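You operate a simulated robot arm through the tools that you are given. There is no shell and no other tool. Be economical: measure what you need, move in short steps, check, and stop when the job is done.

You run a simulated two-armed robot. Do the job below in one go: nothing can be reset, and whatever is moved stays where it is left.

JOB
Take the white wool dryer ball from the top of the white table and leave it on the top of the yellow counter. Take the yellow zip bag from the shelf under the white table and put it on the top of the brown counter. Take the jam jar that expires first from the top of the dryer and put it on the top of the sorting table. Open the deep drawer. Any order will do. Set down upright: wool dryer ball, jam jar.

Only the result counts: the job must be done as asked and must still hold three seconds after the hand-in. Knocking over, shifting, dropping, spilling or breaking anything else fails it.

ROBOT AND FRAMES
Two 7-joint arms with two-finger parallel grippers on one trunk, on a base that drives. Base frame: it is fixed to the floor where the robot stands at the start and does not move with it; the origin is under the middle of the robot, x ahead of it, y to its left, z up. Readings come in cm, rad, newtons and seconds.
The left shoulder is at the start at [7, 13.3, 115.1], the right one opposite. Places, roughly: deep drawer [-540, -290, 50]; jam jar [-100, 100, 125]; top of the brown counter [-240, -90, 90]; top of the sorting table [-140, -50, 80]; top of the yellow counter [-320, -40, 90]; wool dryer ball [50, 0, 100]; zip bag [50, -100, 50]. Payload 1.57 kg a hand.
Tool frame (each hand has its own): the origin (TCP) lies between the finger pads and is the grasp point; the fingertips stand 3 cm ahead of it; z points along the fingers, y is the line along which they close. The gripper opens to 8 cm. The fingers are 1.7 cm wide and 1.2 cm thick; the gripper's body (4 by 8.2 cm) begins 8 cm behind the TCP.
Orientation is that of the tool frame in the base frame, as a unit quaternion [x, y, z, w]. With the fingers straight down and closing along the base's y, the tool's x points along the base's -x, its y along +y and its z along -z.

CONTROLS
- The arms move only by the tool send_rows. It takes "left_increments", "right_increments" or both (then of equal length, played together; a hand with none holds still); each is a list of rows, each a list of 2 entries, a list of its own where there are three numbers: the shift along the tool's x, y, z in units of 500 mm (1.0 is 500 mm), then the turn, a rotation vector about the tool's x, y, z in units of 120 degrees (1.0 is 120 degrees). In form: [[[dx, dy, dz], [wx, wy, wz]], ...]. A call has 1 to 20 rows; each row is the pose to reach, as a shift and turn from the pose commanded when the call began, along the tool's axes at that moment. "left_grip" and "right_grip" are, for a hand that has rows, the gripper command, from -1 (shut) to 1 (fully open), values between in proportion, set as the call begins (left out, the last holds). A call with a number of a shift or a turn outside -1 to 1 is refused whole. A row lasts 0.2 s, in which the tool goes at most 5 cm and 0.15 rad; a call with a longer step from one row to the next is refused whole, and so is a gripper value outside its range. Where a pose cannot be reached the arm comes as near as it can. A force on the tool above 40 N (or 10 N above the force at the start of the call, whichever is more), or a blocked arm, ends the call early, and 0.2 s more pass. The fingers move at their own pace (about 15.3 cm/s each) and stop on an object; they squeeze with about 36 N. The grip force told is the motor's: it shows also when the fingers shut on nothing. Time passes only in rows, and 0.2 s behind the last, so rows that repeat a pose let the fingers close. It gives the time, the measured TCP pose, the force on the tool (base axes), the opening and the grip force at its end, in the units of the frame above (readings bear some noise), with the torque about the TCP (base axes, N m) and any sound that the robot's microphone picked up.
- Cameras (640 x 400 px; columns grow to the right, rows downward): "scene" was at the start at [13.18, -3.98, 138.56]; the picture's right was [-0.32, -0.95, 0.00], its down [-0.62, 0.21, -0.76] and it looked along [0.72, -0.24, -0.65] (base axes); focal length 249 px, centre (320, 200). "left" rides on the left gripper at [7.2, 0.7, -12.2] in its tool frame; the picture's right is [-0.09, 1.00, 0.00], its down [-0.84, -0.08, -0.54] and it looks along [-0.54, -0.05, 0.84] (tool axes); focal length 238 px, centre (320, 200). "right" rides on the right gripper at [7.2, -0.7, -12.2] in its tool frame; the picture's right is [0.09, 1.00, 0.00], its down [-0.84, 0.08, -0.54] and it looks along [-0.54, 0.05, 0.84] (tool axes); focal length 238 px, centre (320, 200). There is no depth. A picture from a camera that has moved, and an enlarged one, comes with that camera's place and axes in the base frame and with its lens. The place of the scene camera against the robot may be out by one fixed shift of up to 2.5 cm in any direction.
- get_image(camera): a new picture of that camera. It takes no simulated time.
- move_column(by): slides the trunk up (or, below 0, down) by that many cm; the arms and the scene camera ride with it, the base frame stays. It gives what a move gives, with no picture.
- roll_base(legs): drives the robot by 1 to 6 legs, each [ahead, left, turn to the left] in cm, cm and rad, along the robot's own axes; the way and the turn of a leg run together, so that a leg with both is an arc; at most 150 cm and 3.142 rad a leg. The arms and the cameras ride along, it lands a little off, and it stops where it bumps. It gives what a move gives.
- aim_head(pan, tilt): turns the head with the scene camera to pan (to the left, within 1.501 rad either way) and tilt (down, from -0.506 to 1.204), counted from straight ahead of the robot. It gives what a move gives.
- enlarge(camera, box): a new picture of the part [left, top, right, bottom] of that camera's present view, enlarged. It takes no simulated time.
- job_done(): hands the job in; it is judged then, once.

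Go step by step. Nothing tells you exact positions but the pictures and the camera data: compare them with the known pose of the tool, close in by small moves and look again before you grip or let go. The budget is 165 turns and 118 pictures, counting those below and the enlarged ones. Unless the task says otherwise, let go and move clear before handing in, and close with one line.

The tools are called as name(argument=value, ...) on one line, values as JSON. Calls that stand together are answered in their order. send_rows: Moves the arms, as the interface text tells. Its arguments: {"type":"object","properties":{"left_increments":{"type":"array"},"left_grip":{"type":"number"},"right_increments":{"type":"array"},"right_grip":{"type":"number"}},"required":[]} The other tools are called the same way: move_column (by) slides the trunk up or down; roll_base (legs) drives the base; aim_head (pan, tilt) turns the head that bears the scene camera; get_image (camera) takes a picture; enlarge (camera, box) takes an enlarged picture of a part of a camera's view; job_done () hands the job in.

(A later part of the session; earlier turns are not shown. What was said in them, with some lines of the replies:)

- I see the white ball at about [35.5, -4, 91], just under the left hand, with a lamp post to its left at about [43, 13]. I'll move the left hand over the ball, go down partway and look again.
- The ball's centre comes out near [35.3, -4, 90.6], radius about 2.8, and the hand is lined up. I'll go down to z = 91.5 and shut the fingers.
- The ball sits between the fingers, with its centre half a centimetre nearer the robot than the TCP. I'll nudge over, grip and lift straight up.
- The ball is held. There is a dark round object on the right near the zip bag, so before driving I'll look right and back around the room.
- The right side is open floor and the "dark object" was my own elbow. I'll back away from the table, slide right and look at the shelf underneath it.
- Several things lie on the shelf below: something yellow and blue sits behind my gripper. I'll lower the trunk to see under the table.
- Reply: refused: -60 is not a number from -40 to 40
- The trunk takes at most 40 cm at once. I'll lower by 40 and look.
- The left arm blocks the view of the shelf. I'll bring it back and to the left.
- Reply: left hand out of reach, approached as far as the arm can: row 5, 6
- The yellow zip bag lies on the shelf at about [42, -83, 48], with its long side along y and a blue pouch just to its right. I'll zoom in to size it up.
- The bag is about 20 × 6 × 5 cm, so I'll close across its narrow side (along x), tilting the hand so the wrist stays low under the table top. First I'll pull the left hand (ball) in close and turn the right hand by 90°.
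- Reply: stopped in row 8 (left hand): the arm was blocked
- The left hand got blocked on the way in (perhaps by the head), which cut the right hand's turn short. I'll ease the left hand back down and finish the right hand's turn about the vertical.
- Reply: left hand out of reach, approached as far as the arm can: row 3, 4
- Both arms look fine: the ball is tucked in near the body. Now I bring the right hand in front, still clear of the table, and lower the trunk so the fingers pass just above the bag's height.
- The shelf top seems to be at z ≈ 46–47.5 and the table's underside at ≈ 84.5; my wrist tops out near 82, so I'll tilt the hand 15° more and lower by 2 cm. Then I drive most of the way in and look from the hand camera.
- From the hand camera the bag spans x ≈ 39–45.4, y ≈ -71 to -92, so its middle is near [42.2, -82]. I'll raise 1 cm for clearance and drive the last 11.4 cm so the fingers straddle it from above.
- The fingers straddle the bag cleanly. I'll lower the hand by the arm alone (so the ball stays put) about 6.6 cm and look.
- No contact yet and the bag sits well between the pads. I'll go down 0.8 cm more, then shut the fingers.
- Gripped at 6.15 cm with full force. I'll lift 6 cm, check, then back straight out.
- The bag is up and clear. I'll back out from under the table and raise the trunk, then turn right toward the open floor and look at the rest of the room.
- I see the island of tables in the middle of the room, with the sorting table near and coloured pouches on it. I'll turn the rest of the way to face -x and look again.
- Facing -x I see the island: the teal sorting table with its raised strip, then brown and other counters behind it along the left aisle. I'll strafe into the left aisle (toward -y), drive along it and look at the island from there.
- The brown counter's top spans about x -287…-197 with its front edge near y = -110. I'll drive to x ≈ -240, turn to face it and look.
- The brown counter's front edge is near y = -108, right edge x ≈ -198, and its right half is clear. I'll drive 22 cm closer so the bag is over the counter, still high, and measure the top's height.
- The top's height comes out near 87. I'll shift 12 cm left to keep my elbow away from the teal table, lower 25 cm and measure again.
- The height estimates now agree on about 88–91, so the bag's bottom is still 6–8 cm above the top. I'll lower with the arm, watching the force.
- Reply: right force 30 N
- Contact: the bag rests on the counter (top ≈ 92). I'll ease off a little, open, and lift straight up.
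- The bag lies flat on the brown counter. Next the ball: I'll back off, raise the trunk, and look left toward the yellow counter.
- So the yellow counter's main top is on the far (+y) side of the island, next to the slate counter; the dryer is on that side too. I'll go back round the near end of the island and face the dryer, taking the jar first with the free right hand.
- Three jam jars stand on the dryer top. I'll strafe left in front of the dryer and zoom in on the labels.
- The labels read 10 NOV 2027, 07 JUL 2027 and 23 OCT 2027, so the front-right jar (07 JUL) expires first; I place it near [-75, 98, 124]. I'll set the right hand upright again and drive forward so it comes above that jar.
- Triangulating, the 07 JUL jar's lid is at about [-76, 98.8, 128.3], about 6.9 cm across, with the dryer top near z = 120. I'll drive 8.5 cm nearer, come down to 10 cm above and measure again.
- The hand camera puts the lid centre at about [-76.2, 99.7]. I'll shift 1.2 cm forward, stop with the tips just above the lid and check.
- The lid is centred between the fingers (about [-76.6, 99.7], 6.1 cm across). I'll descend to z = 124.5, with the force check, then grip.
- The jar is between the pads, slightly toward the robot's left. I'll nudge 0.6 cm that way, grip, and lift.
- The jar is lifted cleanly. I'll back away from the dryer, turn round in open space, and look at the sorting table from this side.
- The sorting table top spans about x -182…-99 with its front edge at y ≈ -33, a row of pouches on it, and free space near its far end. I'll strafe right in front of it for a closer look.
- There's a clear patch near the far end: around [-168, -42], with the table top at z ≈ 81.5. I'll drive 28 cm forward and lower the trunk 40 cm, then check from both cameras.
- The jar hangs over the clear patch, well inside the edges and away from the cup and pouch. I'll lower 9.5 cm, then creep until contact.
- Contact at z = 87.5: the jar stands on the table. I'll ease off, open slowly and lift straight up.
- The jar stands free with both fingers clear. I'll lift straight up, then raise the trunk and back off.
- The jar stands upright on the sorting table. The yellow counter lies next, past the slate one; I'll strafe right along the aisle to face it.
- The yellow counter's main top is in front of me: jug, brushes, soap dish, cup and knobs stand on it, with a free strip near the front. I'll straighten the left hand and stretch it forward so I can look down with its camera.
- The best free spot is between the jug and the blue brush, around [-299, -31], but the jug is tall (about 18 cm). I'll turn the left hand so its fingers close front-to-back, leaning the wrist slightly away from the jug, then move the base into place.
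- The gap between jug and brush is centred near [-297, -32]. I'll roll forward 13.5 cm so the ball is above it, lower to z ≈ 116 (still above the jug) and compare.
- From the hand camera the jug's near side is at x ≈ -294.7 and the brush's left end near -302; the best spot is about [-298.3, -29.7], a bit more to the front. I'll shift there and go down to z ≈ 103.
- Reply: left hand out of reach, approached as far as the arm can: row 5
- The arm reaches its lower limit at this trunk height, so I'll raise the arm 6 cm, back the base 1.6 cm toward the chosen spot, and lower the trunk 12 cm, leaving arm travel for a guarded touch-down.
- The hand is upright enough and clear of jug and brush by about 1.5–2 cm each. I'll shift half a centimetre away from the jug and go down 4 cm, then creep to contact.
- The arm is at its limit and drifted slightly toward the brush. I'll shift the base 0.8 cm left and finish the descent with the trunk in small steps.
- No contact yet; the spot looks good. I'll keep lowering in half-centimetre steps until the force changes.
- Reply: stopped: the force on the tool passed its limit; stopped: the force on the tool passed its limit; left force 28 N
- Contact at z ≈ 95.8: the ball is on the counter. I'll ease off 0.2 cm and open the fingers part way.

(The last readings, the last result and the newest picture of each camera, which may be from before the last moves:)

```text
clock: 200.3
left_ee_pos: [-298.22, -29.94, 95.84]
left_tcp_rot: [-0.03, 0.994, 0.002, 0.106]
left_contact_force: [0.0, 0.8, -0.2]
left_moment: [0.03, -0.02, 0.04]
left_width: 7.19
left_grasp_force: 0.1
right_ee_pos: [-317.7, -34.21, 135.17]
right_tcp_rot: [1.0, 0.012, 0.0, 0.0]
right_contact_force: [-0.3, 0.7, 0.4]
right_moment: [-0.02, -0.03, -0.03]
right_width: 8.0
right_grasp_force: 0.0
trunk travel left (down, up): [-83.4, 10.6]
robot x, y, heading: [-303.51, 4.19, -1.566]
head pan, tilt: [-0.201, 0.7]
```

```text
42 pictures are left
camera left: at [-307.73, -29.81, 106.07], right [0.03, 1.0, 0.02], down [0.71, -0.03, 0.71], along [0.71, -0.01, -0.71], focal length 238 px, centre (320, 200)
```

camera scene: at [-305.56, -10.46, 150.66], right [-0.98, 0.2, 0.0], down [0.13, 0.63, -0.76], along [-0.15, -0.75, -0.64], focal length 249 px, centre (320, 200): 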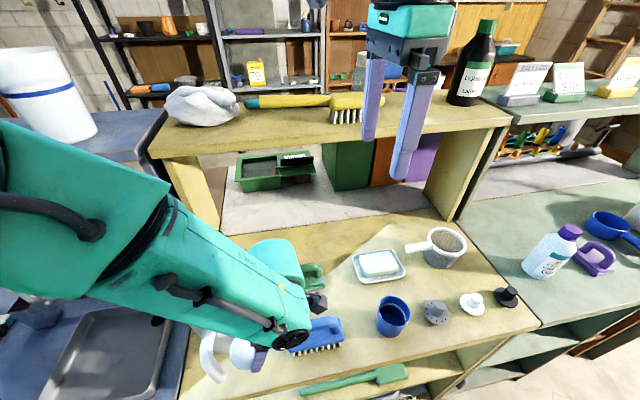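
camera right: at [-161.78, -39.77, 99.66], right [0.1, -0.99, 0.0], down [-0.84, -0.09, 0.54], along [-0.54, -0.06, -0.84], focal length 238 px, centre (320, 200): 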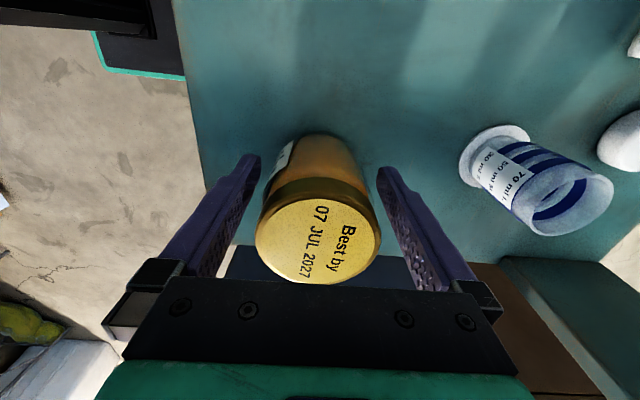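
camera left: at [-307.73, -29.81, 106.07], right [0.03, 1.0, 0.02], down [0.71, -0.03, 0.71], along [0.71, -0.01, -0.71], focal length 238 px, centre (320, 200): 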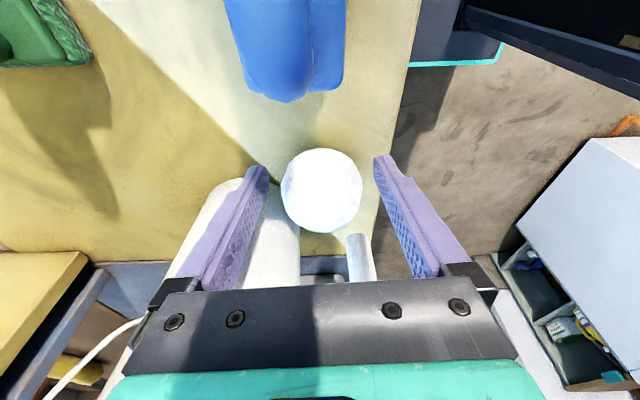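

The ball rests with clearance on both sides. I'll lift straight up with the trunk and check.

move_column(by=10.5)

send_rows(left_increments=[[[-0.013, 0, -0.06], [0, 0, 0]], [[-0.026, 0, -0.12], [0, 0, 0]], [[-0.05, 0, -0.2], [0, 0, 0]], [[-0.07, 0, -0.28], [0, 0, 0]], [[-0.09, 0, -0.36], [0, 0, 0]]])

get_image(camera="scene")

```text
clock: 201.7
left_ee_pos: [-298.2, -29.99, 106.31]
left_tcp_rot: [-0.031, 0.994, 0.002, 0.106]
left_contact_force: [0.1, -0.3, 0.5]
left_moment: [0.0, 0.0, 0.0]
left_width: 7.2
left_grasp_force: 0.0
right_ee_pos: [-317.61, -34.26, 145.67]
right_tcp_rot: [1.0, 0.011, 0.0, 0.0]
right_contact_force: [0.2, -0.2, 0.0]
right_moment: [0.03, 0.01, 0.01]
right_width: 7.99
right_grasp_force: 0.1
trunk travel left (down, up): [-93.9, 0.1]
robot x, y, heading: [-303.39, 4.32, -1.57]
head pan, tilt: [-0.201, 0.7]
```

```text
clock: 202.9
left_ee_pos: [-297.58, -29.9, 124.97]
left_tcp_rot: [-0.031, 0.994, 0.0, 0.106]
left_contact_force: [-0.7, -0.4, -0.2]
left_moment: [-0.04, 0.03, -0.02]
left_width: 7.21
left_grasp_force: 0.1
right_ee_pos: [-317.5, -34.16, 145.74]
right_tcp_rot: [1.0, 0.012, 0.0, 0.001]
right_contact_force: [0.2, -0.1, 0.2]
right_moment: [-0.02, 0.05, 0.02]
right_width: 8.0
right_grasp_force: 0.1
trunk travel left (down, up): [-93.9, 0.1]
robot x, y, heading: [-302.87, 3.98, -1.565]
head pan, tilt: [-0.201, 0.7]
```

```text
41 pictures are left
camera scene: at [-304.67, -10.37, 160.02], right [-0.98, 0.2, 0.0], down [0.13, 0.63, -0.77], along [-0.15, -0.75, -0.64], focal length 249 px, centre (320, 200)
```

scene: 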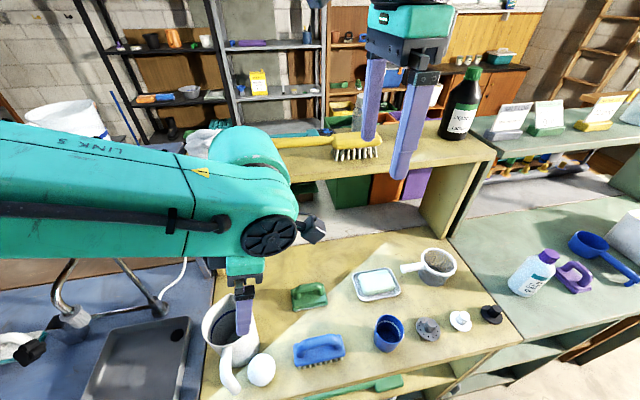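

The ball stays put on the yellow counter. Next the deep drawer near [-540, -290]: I'll back off, then look along the aisle toward -x.

roll_base(legs=[[-28, 0, 0]])

aim_head(pan=-1.3, tilt=0.35)

get_image(camera="scene")

```text
clock: 204.8
left_ee_pos: [-297.83, -2.75, 124.86]
left_tcp_rot: [-0.029, 0.994, 0.002, 0.106]
left_contact_force: [0.5, 0.1, -0.2]
left_moment: [0.01, -0.03, 0.02]
left_width: 7.2
left_grasp_force: 0.0
right_ee_pos: [-317.85, -6.98, 145.56]
right_tcp_rot: [1.0, 0.011, 0.0, -0.001]
right_contact_force: [-0.1, -1.3, 0.2]
right_moment: [-0.01, 0.01, 0.0]
right_width: 8.02
right_grasp_force: 0.0
trunk travel left (down, up): [-93.9, 0.1]
robot x, y, heading: [-303.31, 31.59, -1.571]
head pan, tilt: [-0.201, 0.7]
```

```text
clock: 206.1
left_ee_pos: [-297.86, -2.55, 124.9]
left_tcp_rot: [-0.029, 0.994, 0.001, 0.106]
left_contact_force: [0.2, -0.8, 1.0]
left_moment: [0.02, 0.01, 0.01]
left_width: 7.2
left_grasp_force: 0.1
right_ee_pos: [-317.76, -6.86, 145.68]
right_tcp_rot: [1.0, 0.01, 0.001, 0.0]
right_contact_force: [0.5, -1.0, 0.0]
right_moment: [0.0, 0.01, -0.02]
right_width: 7.99
right_grasp_force: 0.1
trunk travel left (down, up): [-93.9, 0.1]
robot x, y, heading: [-303.72, 31.65, -1.573]
head pan, tilt: [-1.3, 0.351]
```

```text
40 pictures are left
camera scene: at [-312.14, 22.88, 163.15], right [-0.27, 0.96, 0.0], down [0.33, 0.09, -0.94], along [-0.9, -0.25, -0.34], focal length 249 px, centre (320, 200)
```

scene: 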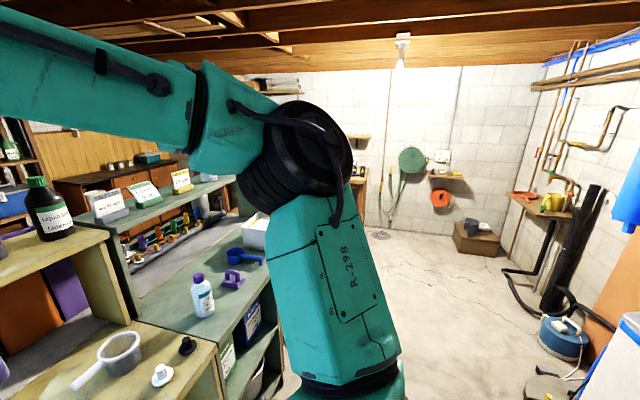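

The way toward -x is open floor. Still facing -y, I'll strafe right past the end of the island to x ≈ -500 and look toward the far wall at -y.

roll_base(legs=[[0, -100, 0], [0, -100, 0]])

aim_head(pan=0.0, tilt=0.4)

get_image(camera="scene")

```text
clock: 216.2
left_ee_pos: [-500.67, -1.58, 124.88]
left_tcp_rot: [-0.025, 0.994, 0.0, 0.106]
left_contact_force: [0.4, 0.2, -0.8]
left_moment: [-0.03, -0.02, 0.0]
left_width: 7.19
left_grasp_force: 0.1
right_ee_pos: [-520.6, -5.6, 145.81]
right_tcp_rot: [1.0, 0.007, 0.001, 0.001]
right_contact_force: [1.6, 0.1, -0.1]
right_moment: [0.0, 0.01, 0.0]
right_width: 8.0
right_grasp_force: 0.0
trunk travel left (down, up): [-93.9, 0.1]
robot x, y, heading: [-505.63, 32.53, -1.575]
head pan, tilt: [-1.3, 0.351]
```

```text
clock: 217.7
left_ee_pos: [-500.68, -1.55, 124.88]
left_tcp_rot: [-0.025, 0.994, 0.001, 0.106]
left_contact_force: [-1.0, -1.1, 0.2]
left_moment: [0.0, -0.01, 0.0]
left_width: 7.25
left_grasp_force: 0.1
right_ee_pos: [-520.64, -5.55, 145.67]
right_tcp_rot: [1.0, 0.006, 0.0, 0.001]
right_contact_force: [0.4, 0.0, -0.2]
right_moment: [-0.02, -0.01, 0.01]
right_width: 8.01
right_grasp_force: 0.1
trunk travel left (down, up): [-93.9, 0.1]
robot x, y, heading: [-506.03, 32.37, -1.578]
head pan, tilt: [0.0, 0.4]
```

```text
39 pictures are left
camera scene: at [-505.94, 17.14, 162.7], right [-1.0, 0.01, 0.0], down [0.0, 0.39, -0.92], along [-0.01, -0.92, -0.39], focal length 249 px, centre (320, 200)
```

scene: 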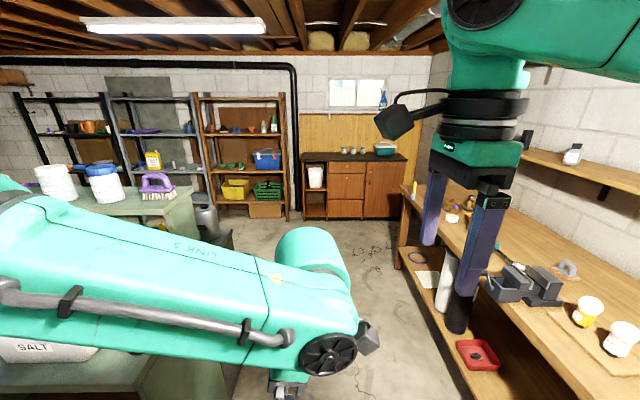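

The cabinet with the drawers stands on the far wall, roughly x -545, front near y = -290; the passage between the green counter and workbench is about 100 cm wide. I'll centre at x ≈ -515 and drive ahead.

roll_base(legs=[[0, -10, 0], [100, 0, 0.003], [95, 0, 0]])

aim_head(pan=-0.1, tilt=0.6)

get_image(camera="scene")

```text
clock: 228.1
left_ee_pos: [-510.62, -194.16, 124.91]
left_tcp_rot: [-0.034, 0.994, 0.0, 0.106]
left_contact_force: [0.0, 0.1, -0.1]
left_moment: [0.01, -0.05, 0.0]
left_width: 7.22
left_grasp_force: 0.1
right_ee_pos: [-530.64, -198.62, 145.64]
right_tcp_rot: [1.0, 0.014, 0.0, 0.001]
right_contact_force: [0.2, 0.1, 0.5]
right_moment: [-0.01, -0.05, -0.01]
right_width: 7.99
right_grasp_force: 0.0
trunk travel left (down, up): [-93.9, 0.1]
robot x, y, heading: [-516.34, -160.0, -1.564]
head pan, tilt: [0.0, 0.4]
```

```text
clock: 228.8
left_ee_pos: [-510.77, -194.26, 124.84]
left_tcp_rot: [-0.034, 0.994, 0.0, 0.105]
left_contact_force: [0.4, -0.2, -0.3]
left_moment: [-0.01, 0.01, 0.0]
left_width: 7.21
left_grasp_force: 0.0
right_ee_pos: [-530.63, -198.66, 145.68]
right_tcp_rot: [1.0, 0.015, 0.001, 0.001]
right_contact_force: [0.2, 0.0, 0.5]
right_moment: [0.0, -0.02, -0.01]
right_width: 7.99
right_grasp_force: 0.0
trunk travel left (down, up): [-93.9, 0.1]
robot x, y, heading: [-516.22, -159.9, -1.563]
head pan, tilt: [-0.099, 0.6]
```

```text
38 pictures are left
camera scene: at [-517.13, -175.19, 160.89], right [-1.0, 0.09, 0.0], down [0.05, 0.56, -0.83], along [-0.07, -0.82, -0.56], focal length 249 px, centre (320, 200)
```

scene: 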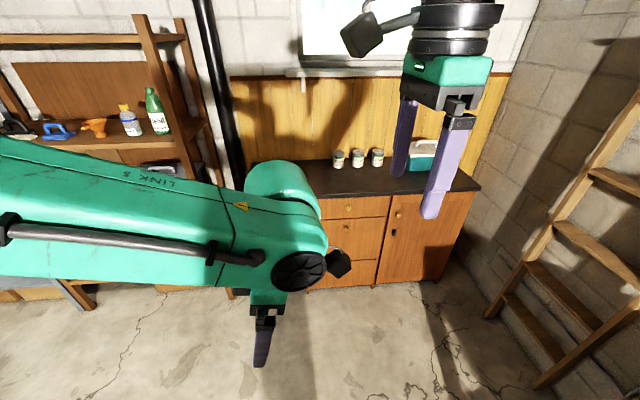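

The left arm hides the drawers. I'll move it back, left and down, then look at the drawer fronts.

send_rows(left_increments=[[[-0.027, 0.031, 0.074], [0, 0, 0]], [[-0.055, 0.061, 0.147], [0, 0, 0]], [[-0.082, 0.092, 0.221], [0, 0, 0]], [[-0.109, 0.123, 0.295], [0, 0, 0]], [[-0.137, 0.153, 0.368], [0, 0, 0]], [[-0.164, 0.184, 0.442], [0, 0, 0]]])

get_image(camera="scene")

```text
clock: 230.4
left_ee_pos: [-503.55, -186.11, 107.56]
left_tcp_rot: [-0.057, 0.996, 0.04, 0.048]
left_contact_force: [-0.1, -0.3, 0.2]
left_moment: [-0.02, 0.0, 0.0]
left_width: 7.22
left_grasp_force: 0.0
left hand out of reach, approached as far as the arm can: row 4, 5, 6
right_ee_pos: [-530.55, -198.71, 145.8]
right_tcp_rot: [1.0, 0.015, 0.001, 0.001]
right_contact_force: [0.3, 0.9, -0.8]
right_moment: [0.0, 0.03, 0.0]
right_width: 8.01
right_grasp_force: 0.1
trunk travel left (down, up): [-93.9, 0.1]
robot x, y, heading: [-516.28, -160.01, -1.558]
head pan, tilt: [-0.099, 0.6]
stopped in row 6 (left hand): the arm was blocked; the commanded pose is now the measured one
```

```text
37 pictures are left
camera scene: at [-517.3, -175.27, 160.9], right [-0.99, 0.12, 0.0], down [0.07, 0.56, -0.83], along [-0.1, -0.82, -0.56], focal length 249 px, centre (320, 200)
```

scene: 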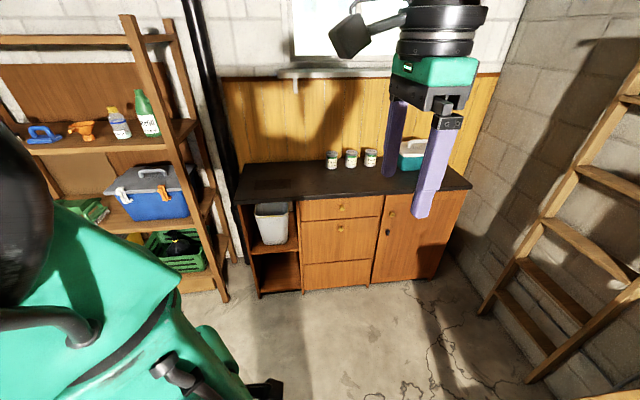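

enlarge(camera="scene", box=[230, 150, 480, 306])

```text
2.56 times, centred on (355, 228) of scene
camera zoom: at [-517.3, -175.27, 160.9], right [-0.99, 0.12, 0.0], down [0.07, 0.56, -0.83], along [-0.1, -0.82, -0.56], focal length 638 px, centre (230, 128)
```

zoom: 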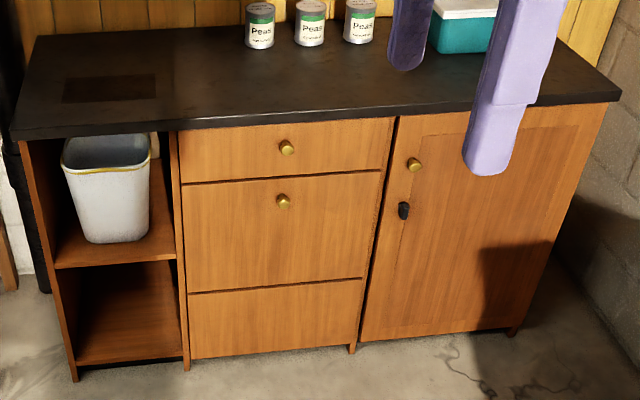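

The deep drawer is the tall middle front; its brass knob I place near [-544, -287, 61]. I'll turn the right hand to point forward (fingers closing vertically), extending and lowering it a bit as it turns.

send_rows(right_increments=[[[-0.01, 0.022, 0.055], [-0.068, 0, 0]], [[-0.02, 0.044, 0.11], [-0.136, 0, 0]], [[-0.03, 0.066, 0.165], [-0.204, 0, 0]], [[-0.04, 0.088, 0.22], [-0.272, 0, 0]], [[-0.05, 0.11, 0.275], [-0.34, 0, 0]], [[-0.06, 0.132, 0.33], [-0.408, 0, 0]], [[-0.07, 0.154, 0.385], [-0.476, 0, 0]], [[-0.08, 0.176, 0.44], [-0.544, 0, 0]], [[-0.09, 0.198, 0.495], [-0.612, 0, 0]], [[-0.1, 0.22, 0.55], [-0.68, 0, 0]], [[-0.1, 0.24, 0.6], [-0.75, 0, 0]]], right_grip=1)

get_image(camera="scene")

get_image(camera="right")

```text
clock: 232.8
left_ee_pos: [-503.42, -186.4, 107.46]
left_tcp_rot: [-0.057, 0.996, 0.039, 0.05]
left_contact_force: [-0.6, 0.3, 0.8]
left_moment: [0.02, -0.03, 0.0]
left_width: 7.19
left_grasp_force: 0.0
right_ee_pos: [-536.0, -211.22, 115.5]
right_tcp_rot: [0.704, 0.099, -0.031, 0.703]
right_contact_force: [-1.0, -0.5, 0.4]
right_moment: [0.03, -0.07, 0.13]
right_width: 8.01
right_grasp_force: 0.0
right hand out of reach, approached as far as the arm can: row 5, 6, 7, 8, 9
trunk travel left (down, up): [-93.9, 0.1]
robot x, y, heading: [-516.68, -159.9, -1.559]
head pan, tilt: [-0.099, 0.6]
```

```text
35 pictures are left
camera scene: at [-516.99, -175.49, 160.85], right [-1.0, 0.09, 0.0], down [0.05, 0.56, -0.82], along [-0.07, -0.82, -0.57], focal length 249 px, centre (320, 200)
```

scene: 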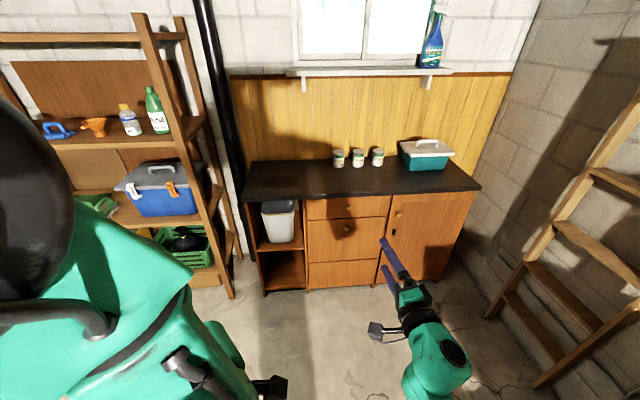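

```text
34 pictures are left
camera right: at [-530.09, -198.4, 113.72], right [0.27, 0.02, 0.96], down [-0.86, 0.46, 0.23], along [-0.44, -0.89, 0.14], focal length 238 px, centre (320, 200)
```

right: 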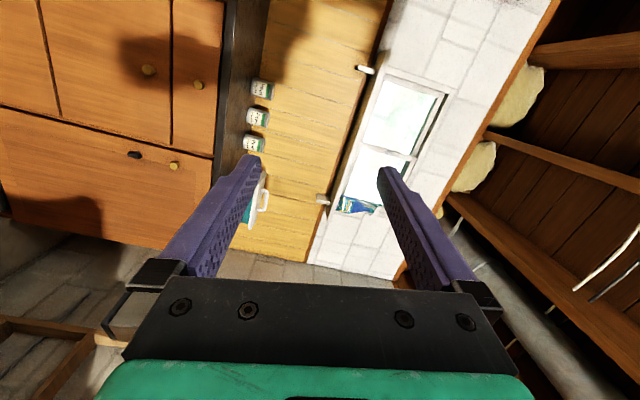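

Two views agree: the knob is at about [-542.7, -285.6, 62.4]. I'll lower the trunk 53 cm, shift right, and approach to about 15 cm in front of it.

move_column(by=-40)

move_column(by=-13)

roll_base(legs=[[50, -6, -0.012]])

get_image(camera="right")

get_image(camera="scene")

```text
clock: 236.7
left_ee_pos: [-503.56, -186.1, 67.55]
left_tcp_rot: [-0.057, 0.996, 0.039, 0.049]
left_contact_force: [-0.9, 0.0, 0.7]
left_moment: [0.01, 0.01, 0.0]
left_width: 7.21
left_grasp_force: 0.0
right_ee_pos: [-535.31, -210.88, 75.79]
right_tcp_rot: [0.706, 0.011, 0.011, 0.708]
right_contact_force: [0.0, 0.1, 0.0]
right_moment: [0.0, -0.01, 0.0]
right_width: 7.97
right_grasp_force: 0.1
trunk travel left (down, up): [-53.9, 40.1]
robot x, y, heading: [-516.88, -160.07, -1.562]
head pan, tilt: [-0.099, 0.6]
```

```text
clock: 238.2
left_ee_pos: [-503.51, -186.17, 54.55]
left_tcp_rot: [-0.057, 0.996, 0.038, 0.049]
left_contact_force: [0.7, -0.6, -0.1]
left_moment: [0.04, -0.02, -0.02]
left_width: 7.19
left_grasp_force: 0.1
right_ee_pos: [-535.15, -210.93, 62.81]
right_tcp_rot: [0.706, 0.01, 0.01, 0.708]
right_contact_force: [-0.1, -0.4, 0.7]
right_moment: [-0.05, -0.03, 0.0]
right_width: 7.99
right_grasp_force: 0.1
trunk travel left (down, up): [-40.9, 53.1]
robot x, y, heading: [-516.93, -159.93, -1.561]
head pan, tilt: [-0.099, 0.6]
```

```text
clock: 241.2
left_ee_pos: [-509.34, -236.81, 54.57]
left_tcp_rot: [-0.052, 0.997, 0.039, 0.05]
left_contact_force: [0.1, -0.3, -0.4]
left_moment: [0.02, -0.02, -0.01]
left_width: 7.19
left_grasp_force: 0.0
right_ee_pos: [-541.26, -261.27, 62.6]
right_tcp_rot: [0.707, 0.006, 0.008, 0.707]
right_contact_force: [0.5, -0.3, 0.8]
right_moment: [0.01, -0.03, 0.0]
right_width: 7.98
right_grasp_force: 0.0
trunk travel left (down, up): [-40.9, 53.1]
robot x, y, heading: [-522.16, -210.67, -1.566]
head pan, tilt: [-0.099, 0.6]
```

```text
33 pictures are left
camera right: at [-534.23, -248.92, 62.02], right [0.09, 0.0, 1.0], down [-0.85, 0.52, 0.08], along [-0.52, -0.85, 0.05], focal length 238 px, centre (320, 200)
```

right: 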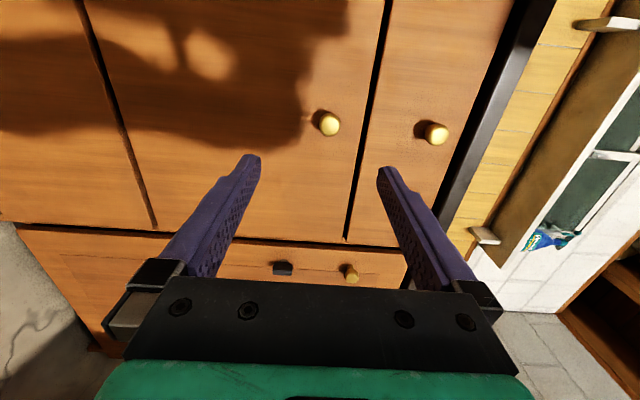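

```text
32 pictures are left
camera scene: at [-522.89, -225.64, 107.87], right [-1.0, 0.1, 0.0], down [0.06, 0.56, -0.82], along [-0.08, -0.82, -0.57], focal length 249 px, centre (320, 200)
```

scene: 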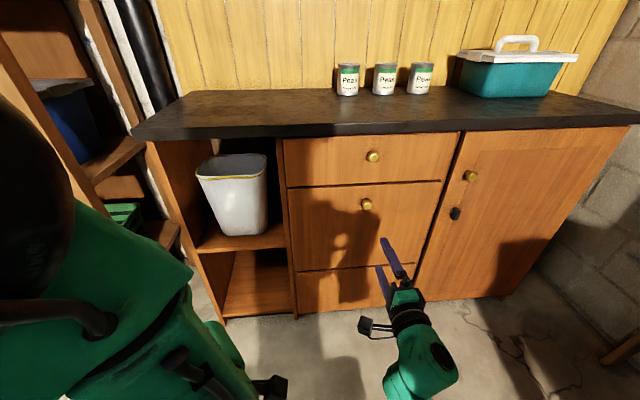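

The knob now triangulates to [-542.9, -284.9, 64.2]. I'll correct sideways and up with the arm, roll 13 cm forward and check again.

send_rows(right_increments=[[[-0.034, 0.033, 0], [0, 0, 0]]], right_grip=1)

roll_base(legs=[[14, 0, 0]])

get_image(camera="right")

```text
clock: 241.6
left_ee_pos: [-509.37, -236.73, 54.61]
left_tcp_rot: [-0.052, 0.997, 0.038, 0.05]
left_contact_force: [-0.7, -0.6, -0.5]
left_moment: [-0.03, 0.05, 0.02]
left_width: 7.2
left_grasp_force: 0.1
right_ee_pos: [-543.02, -261.32, 64.33]
right_tcp_rot: [0.706, 0.007, 0.008, 0.708]
right_contact_force: [-0.2, 0.6, 0.3]
right_moment: [0.01, 0.01, 0.0]
right_width: 7.99
right_grasp_force: 0.1
trunk travel left (down, up): [-40.9, 53.1]
robot x, y, heading: [-522.11, -210.14, -1.571]
head pan, tilt: [-0.099, 0.6]
```

```text
clock: 242.9
left_ee_pos: [-509.39, -250.72, 54.5]
left_tcp_rot: [-0.053, 0.997, 0.039, 0.049]
left_contact_force: [-1.6, 0.4, -0.1]
left_moment: [0.0, -0.01, -0.02]
left_width: 7.23
left_grasp_force: 0.0
right_ee_pos: [-542.92, -275.38, 64.2]
right_tcp_rot: [0.707, 0.006, 0.008, 0.707]
right_contact_force: [0.1, -0.6, 0.3]
right_moment: [-0.04, -0.02, 0.01]
right_width: 8.02
right_grasp_force: 0.0
trunk travel left (down, up): [-40.9, 53.1]
robot x, y, heading: [-522.18, -224.35, -1.568]
head pan, tilt: [-0.099, 0.6]
```

```text
31 pictures are left
camera right: at [-535.91, -262.99, 63.58], right [0.09, 0.0, 1.0], down [-0.85, 0.52, 0.08], along [-0.52, -0.85, 0.05], focal length 238 px, centre (320, 200)
```

right: 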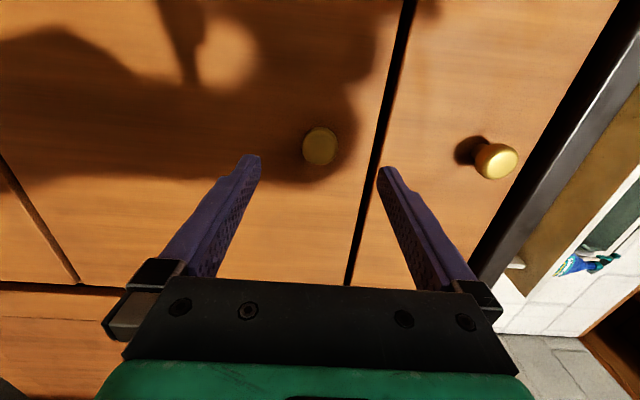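

The knob sits exactly between the fingers in view. I'll roll 7 cm on and finish the last 1.8 cm with the force-guarded arm.

roll_base(legs=[[7, 0, 0]])

send_rows(right_increments=[[[-0.004, 0, 0.018], [0, 0, 0]], [[-0.006, 0, 0.036], [0, 0, 0]]], right_grip=1)

get_image(camera="right")

enlarge(camera="scene", box=[260, 150, 480, 390])

```text
clock: 244.0
left_ee_pos: [-509.33, -256.93, 54.54]
left_tcp_rot: [-0.052, 0.997, 0.038, 0.05]
left_contact_force: [-0.4, -0.1, 0.0]
left_moment: [0.01, -0.02, 0.02]
left_width: 7.2
left_grasp_force: 0.0
right_ee_pos: [-543.01, -281.26, 64.23]
right_tcp_rot: [0.707, 0.008, 0.008, 0.707]
right_contact_force: [0.8, 4.5, -0.8]
right_moment: [-0.14, -0.04, -0.01]
right_width: 7.93
right_grasp_force: 0.1
trunk travel left (down, up): [-40.9, 53.1]
robot x, y, heading: [-522.25, -230.69, -1.566]
head pan, tilt: [-0.099, 0.6]
stopped in leg 1: the force on the tool passed its limit (the readings are from after the stop); the commanded pose is now the measured one
```

```text
clock: 244.4
left_ee_pos: [-509.32, -256.72, 54.71]
left_tcp_rot: [-0.053, 0.997, 0.036, 0.049]
left_contact_force: [-0.8, -0.7, 1.2]
left_moment: [0.02, 0.0, 0.01]
left_width: 7.2
left_grasp_force: 0.1
right_ee_pos: [-542.92, -281.22, 64.22]
right_tcp_rot: [0.708, 0.008, 0.01, 0.706]
right_contact_force: [3.3, 25.1, 2.0]
right_moment: [-1.14, -0.07, -0.14]
right_width: 8.03
right_grasp_force: 0.0
trunk travel left (down, up): [-40.9, 53.1]
robot x, y, heading: [-522.07, -230.7, -1.571]
head pan, tilt: [-0.099, 0.6]
stopped in row 1 (right hand): the force on the tool passed its limit (the readings are from after the stop); the commanded pose is now the measured one
```

```text
30 pictures are left
camera right: at [-535.93, -268.86, 63.53], right [0.09, 0.0, 1.0], down [-0.85, 0.52, 0.08], along [-0.52, -0.85, 0.05], focal length 238 px, centre (320, 200)
```

right: 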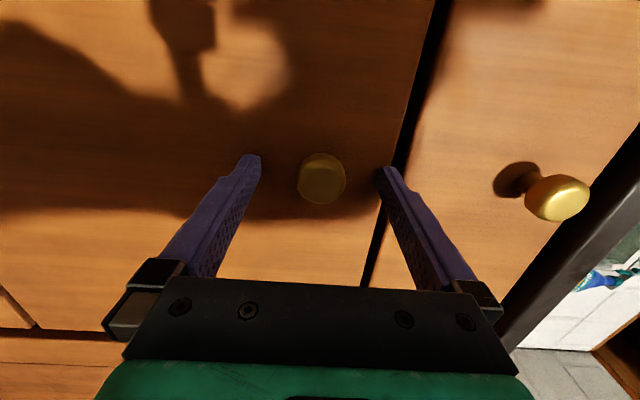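

```text
1.67 times, centred on (370, 270) of scene
camera zoom: at [-522.87, -245.3, 107.95], right [-0.99, 0.1, 0.0], down [0.06, 0.56, -0.83], along [-0.08, -0.82, -0.56], focal length 416 px, centre (237, 83)
```

zoom: 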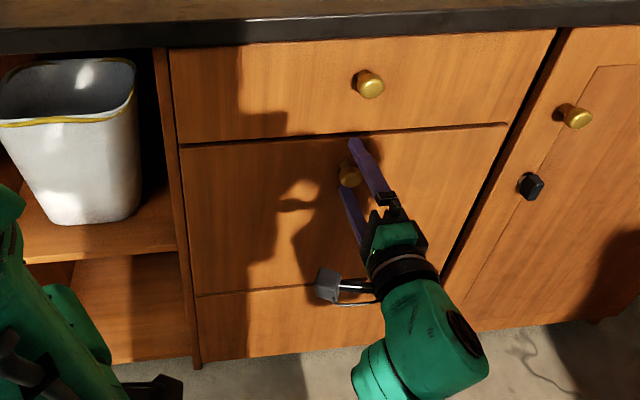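

The tips touch the drawer front (y ≈ -284.2), so the knob is between the pads. I'll back off half a centimetre and grip the knob.

send_rows(right_increments=[[[0.006, 0, -0.01], [0, 0, 0]], [[0.006, 0, -0.01], [0, 0, 0]]], right_grip=1)

send_rows(right_increments=[[[0, 0, 0], [0, 0, 0]], [[0, 0, 0], [0, 0, 0]], [[0, 0, 0], [0, 0, 0]]], right_grip=-1)

get_image(camera="right")

```text
clock: 245.0
left_ee_pos: [-509.37, -257.06, 54.51]
left_tcp_rot: [-0.051, 0.997, 0.038, 0.05]
left_contact_force: [0.2, -0.1, 0.1]
left_moment: [0.03, 0.02, 0.01]
left_width: 7.2
left_grasp_force: 0.0
right_ee_pos: [-542.65, -281.08, 63.85]
right_tcp_rot: [0.711, 0.008, 0.008, 0.703]
right_contact_force: [1.3, 0.3, 0.3]
right_moment: [0.03, -0.02, -0.01]
right_width: 8.01
right_grasp_force: 0.0
trunk travel left (down, up): [-40.9, 53.1]
robot x, y, heading: [-521.77, -230.72, -1.571]
head pan, tilt: [-0.099, 0.6]
```

```text
clock: 245.8
left_ee_pos: [-509.41, -256.98, 54.77]
left_tcp_rot: [-0.051, 0.997, 0.037, 0.049]
left_contact_force: [0.4, -0.1, 0.0]
left_moment: [0.0, 0.02, 0.0]
left_width: 7.22
left_grasp_force: 0.0
right_ee_pos: [-542.61, -281.04, 64.11]
right_tcp_rot: [0.708, 0.009, 0.008, 0.706]
right_contact_force: [-2.7, -1.6, 14.7]
right_moment: [-0.23, -0.08, 0.25]
right_width: 2.94
right_grasp_force: 39.7
trunk travel left (down, up): [-40.9, 53.1]
robot x, y, heading: [-522.04, -230.8, -1.575]
head pan, tilt: [-0.099, 0.6]
```

```text
28 pictures are left
camera right: at [-535.65, -268.62, 63.55], right [0.09, 0.0, 1.0], down [-0.85, 0.52, 0.08], along [-0.52, -0.85, 0.05], focal length 238 px, centre (320, 200)
```

right: 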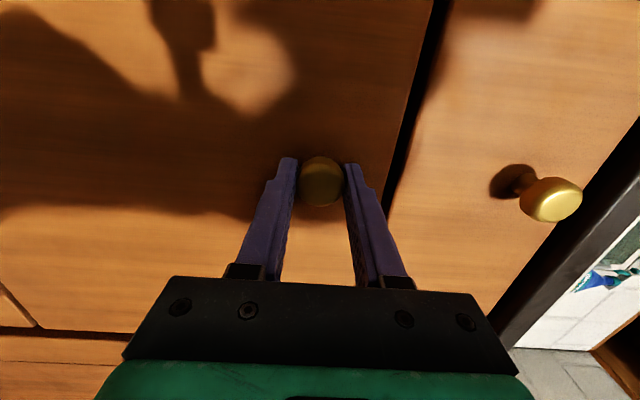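

The knob is gripped at 2.9 cm. I'll pull by rolling back 10 cm and check that the drawer follows.

roll_base(legs=[[-10, 0, 0]])

get_image(camera="scene")

```text
clock: 246.9
left_ee_pos: [-509.22, -246.88, 54.68]
left_tcp_rot: [-0.052, 0.997, 0.037, 0.05]
left_contact_force: [-0.2, 0.1, 0.1]
left_moment: [-0.04, -0.02, -0.03]
left_width: 7.2
left_grasp_force: 0.0
right_ee_pos: [-542.62, -271.08, 64.21]
right_tcp_rot: [0.708, 0.008, 0.009, 0.707]
right_contact_force: [-7.9, -1.9, 21.0]
right_moment: [-0.15, 0.06, -0.28]
right_width: 2.97
right_grasp_force: 39.7
trunk travel left (down, up): [-40.9, 53.1]
robot x, y, heading: [-522.21, -220.45, -1.573]
head pan, tilt: [-0.099, 0.6]
```

```text
27 pictures are left
camera scene: at [-522.86, -235.58, 107.93], right [-0.99, 0.1, 0.0], down [0.06, 0.56, -0.83], along [-0.08, -0.82, -0.56], focal length 249 px, centre (320, 200)
```

scene: 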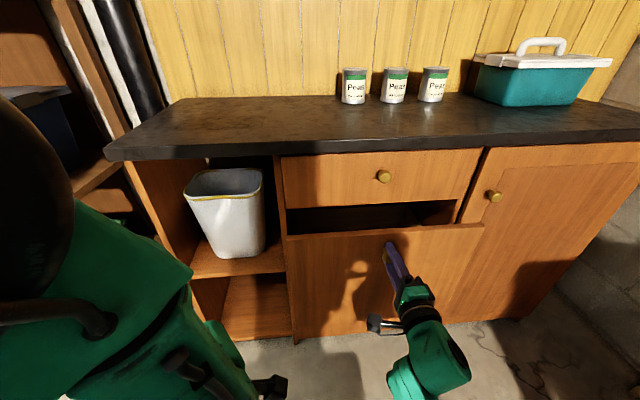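

The drawer follows. I'll keep pulling toward its full travel, in stages.

roll_base(legs=[[-14, 0, 0]])

roll_base(legs=[[-8, 0, 0]])

get_image(camera="scene")

```text
clock: 248.3
left_ee_pos: [-509.42, -233.2, 54.53]
left_tcp_rot: [-0.049, 0.997, 0.036, 0.048]
left_contact_force: [0.0, -0.9, -0.1]
left_moment: [0.0, 0.02, -0.03]
left_width: 7.22
left_grasp_force: 0.0
right_ee_pos: [-542.69, -257.05, 64.15]
right_tcp_rot: [0.707, 0.008, 0.008, 0.707]
right_contact_force: [7.6, -1.3, 9.9]
right_moment: [-0.22, -0.17, 0.76]
right_width: 2.98
right_grasp_force: 39.6
trunk travel left (down, up): [-40.9, 53.1]
robot x, y, heading: [-522.28, -206.84, -1.573]
head pan, tilt: [-0.099, 0.6]
```

```text
clock: 249.4
left_ee_pos: [-509.35, -226.01, 54.52]
left_tcp_rot: [-0.051, 0.997, 0.039, 0.05]
left_contact_force: [0.0, 0.7, -0.1]
left_moment: [0.0, -0.03, 0.04]
left_width: 7.2
left_grasp_force: 0.0
right_ee_pos: [-542.63, -250.16, 64.28]
right_tcp_rot: [0.707, 0.007, 0.008, 0.707]
right_contact_force: [0.3, -0.6, -1.0]
right_moment: [-0.09, -0.07, 0.06]
right_width: 2.95
right_grasp_force: 39.3
trunk travel left (down, up): [-40.9, 53.1]
robot x, y, heading: [-521.94, -199.75, -1.574]
head pan, tilt: [-0.099, 0.6]
stopped in leg 1: the force on the tool passed its limit (the readings are from after the stop); the commanded pose is now the measured one
```

```text
26 pictures are left
camera scene: at [-522.82, -214.79, 107.87], right [-0.99, 0.1, 0.0], down [0.06, 0.56, -0.82], along [-0.08, -0.82, -0.57], focal length 249 px, centre (320, 200)
```

scene: 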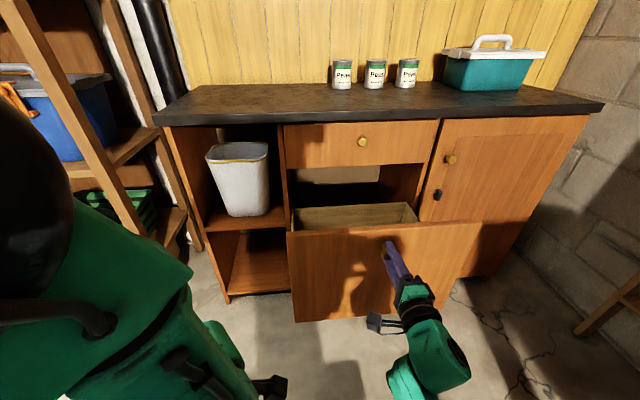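

The drawer hit its stop at about 31 cm of travel, so it is fully open. I'll release the knob and back straight off.

send_rows(right_increments=[[[0, 0, 0], [0, 0, 0]], [[0, 0, 0], [0, 0, 0]], [[0, 0, 0], [0, 0, 0]]], right_grip=1)

roll_base(legs=[[-20, 0, 0]])

get_image(camera="scene")

```text
clock: 250.2
left_ee_pos: [-509.28, -225.93, 54.54]
left_tcp_rot: [-0.051, 0.997, 0.038, 0.049]
left_contact_force: [0.0, 0.8, -1.4]
left_moment: [0.02, 0.02, 0.0]
left_width: 7.19
left_grasp_force: 0.0
right_ee_pos: [-542.7, -250.17, 64.22]
right_tcp_rot: [0.707, 0.008, 0.009, 0.707]
right_contact_force: [-0.3, 0.4, 0.3]
right_moment: [0.03, -0.03, -0.01]
right_width: 8.01
right_grasp_force: 0.0
trunk travel left (down, up): [-40.9, 53.1]
robot x, y, heading: [-522.22, -199.96, -1.574]
head pan, tilt: [-0.099, 0.6]
```

```text
clock: 251.8
left_ee_pos: [-509.3, -205.94, 54.6]
left_tcp_rot: [-0.049, 0.997, 0.037, 0.049]
left_contact_force: [0.6, -0.1, -0.1]
left_moment: [-0.01, 0.02, -0.01]
left_width: 7.22
left_grasp_force: 0.2
right_ee_pos: [-542.65, -230.06, 64.31]
right_tcp_rot: [0.707, 0.006, 0.008, 0.707]
right_contact_force: [0.1, 0.3, 0.0]
right_moment: [0.05, -0.01, -0.01]
right_width: 8.01
right_grasp_force: 0.0
trunk travel left (down, up): [-40.9, 53.1]
robot x, y, heading: [-521.67, -179.79, -1.574]
head pan, tilt: [-0.099, 0.6]
```

```text
25 pictures are left
camera scene: at [-522.8, -194.68, 107.89], right [-0.99, 0.1, 0.0], down [0.06, 0.56, -0.83], along [-0.09, -0.82, -0.56], focal length 249 px, centre (320, 200)
```

scene: 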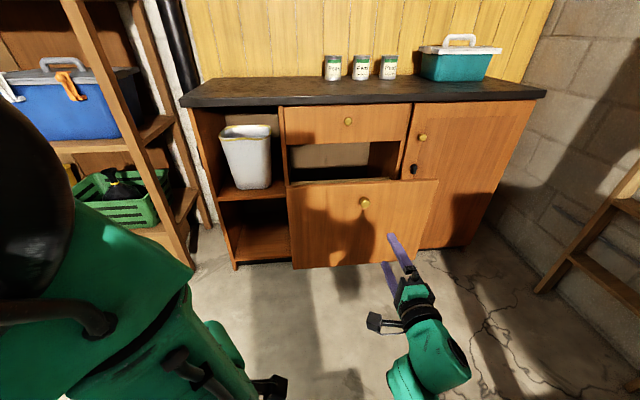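

The deep drawer stays open and my hands are clear. The ball, bag and jar are where they were asked to go, so I'm handing in.

job_done()

```text
The job is handed in.
```

The job is handed in: the dryer ball is on the yellow counter, the yellow zip bag is on the brown counter, the 07 JUL 2027 jam jar stands upright on the sorting table, and the deep drawer is fully open.
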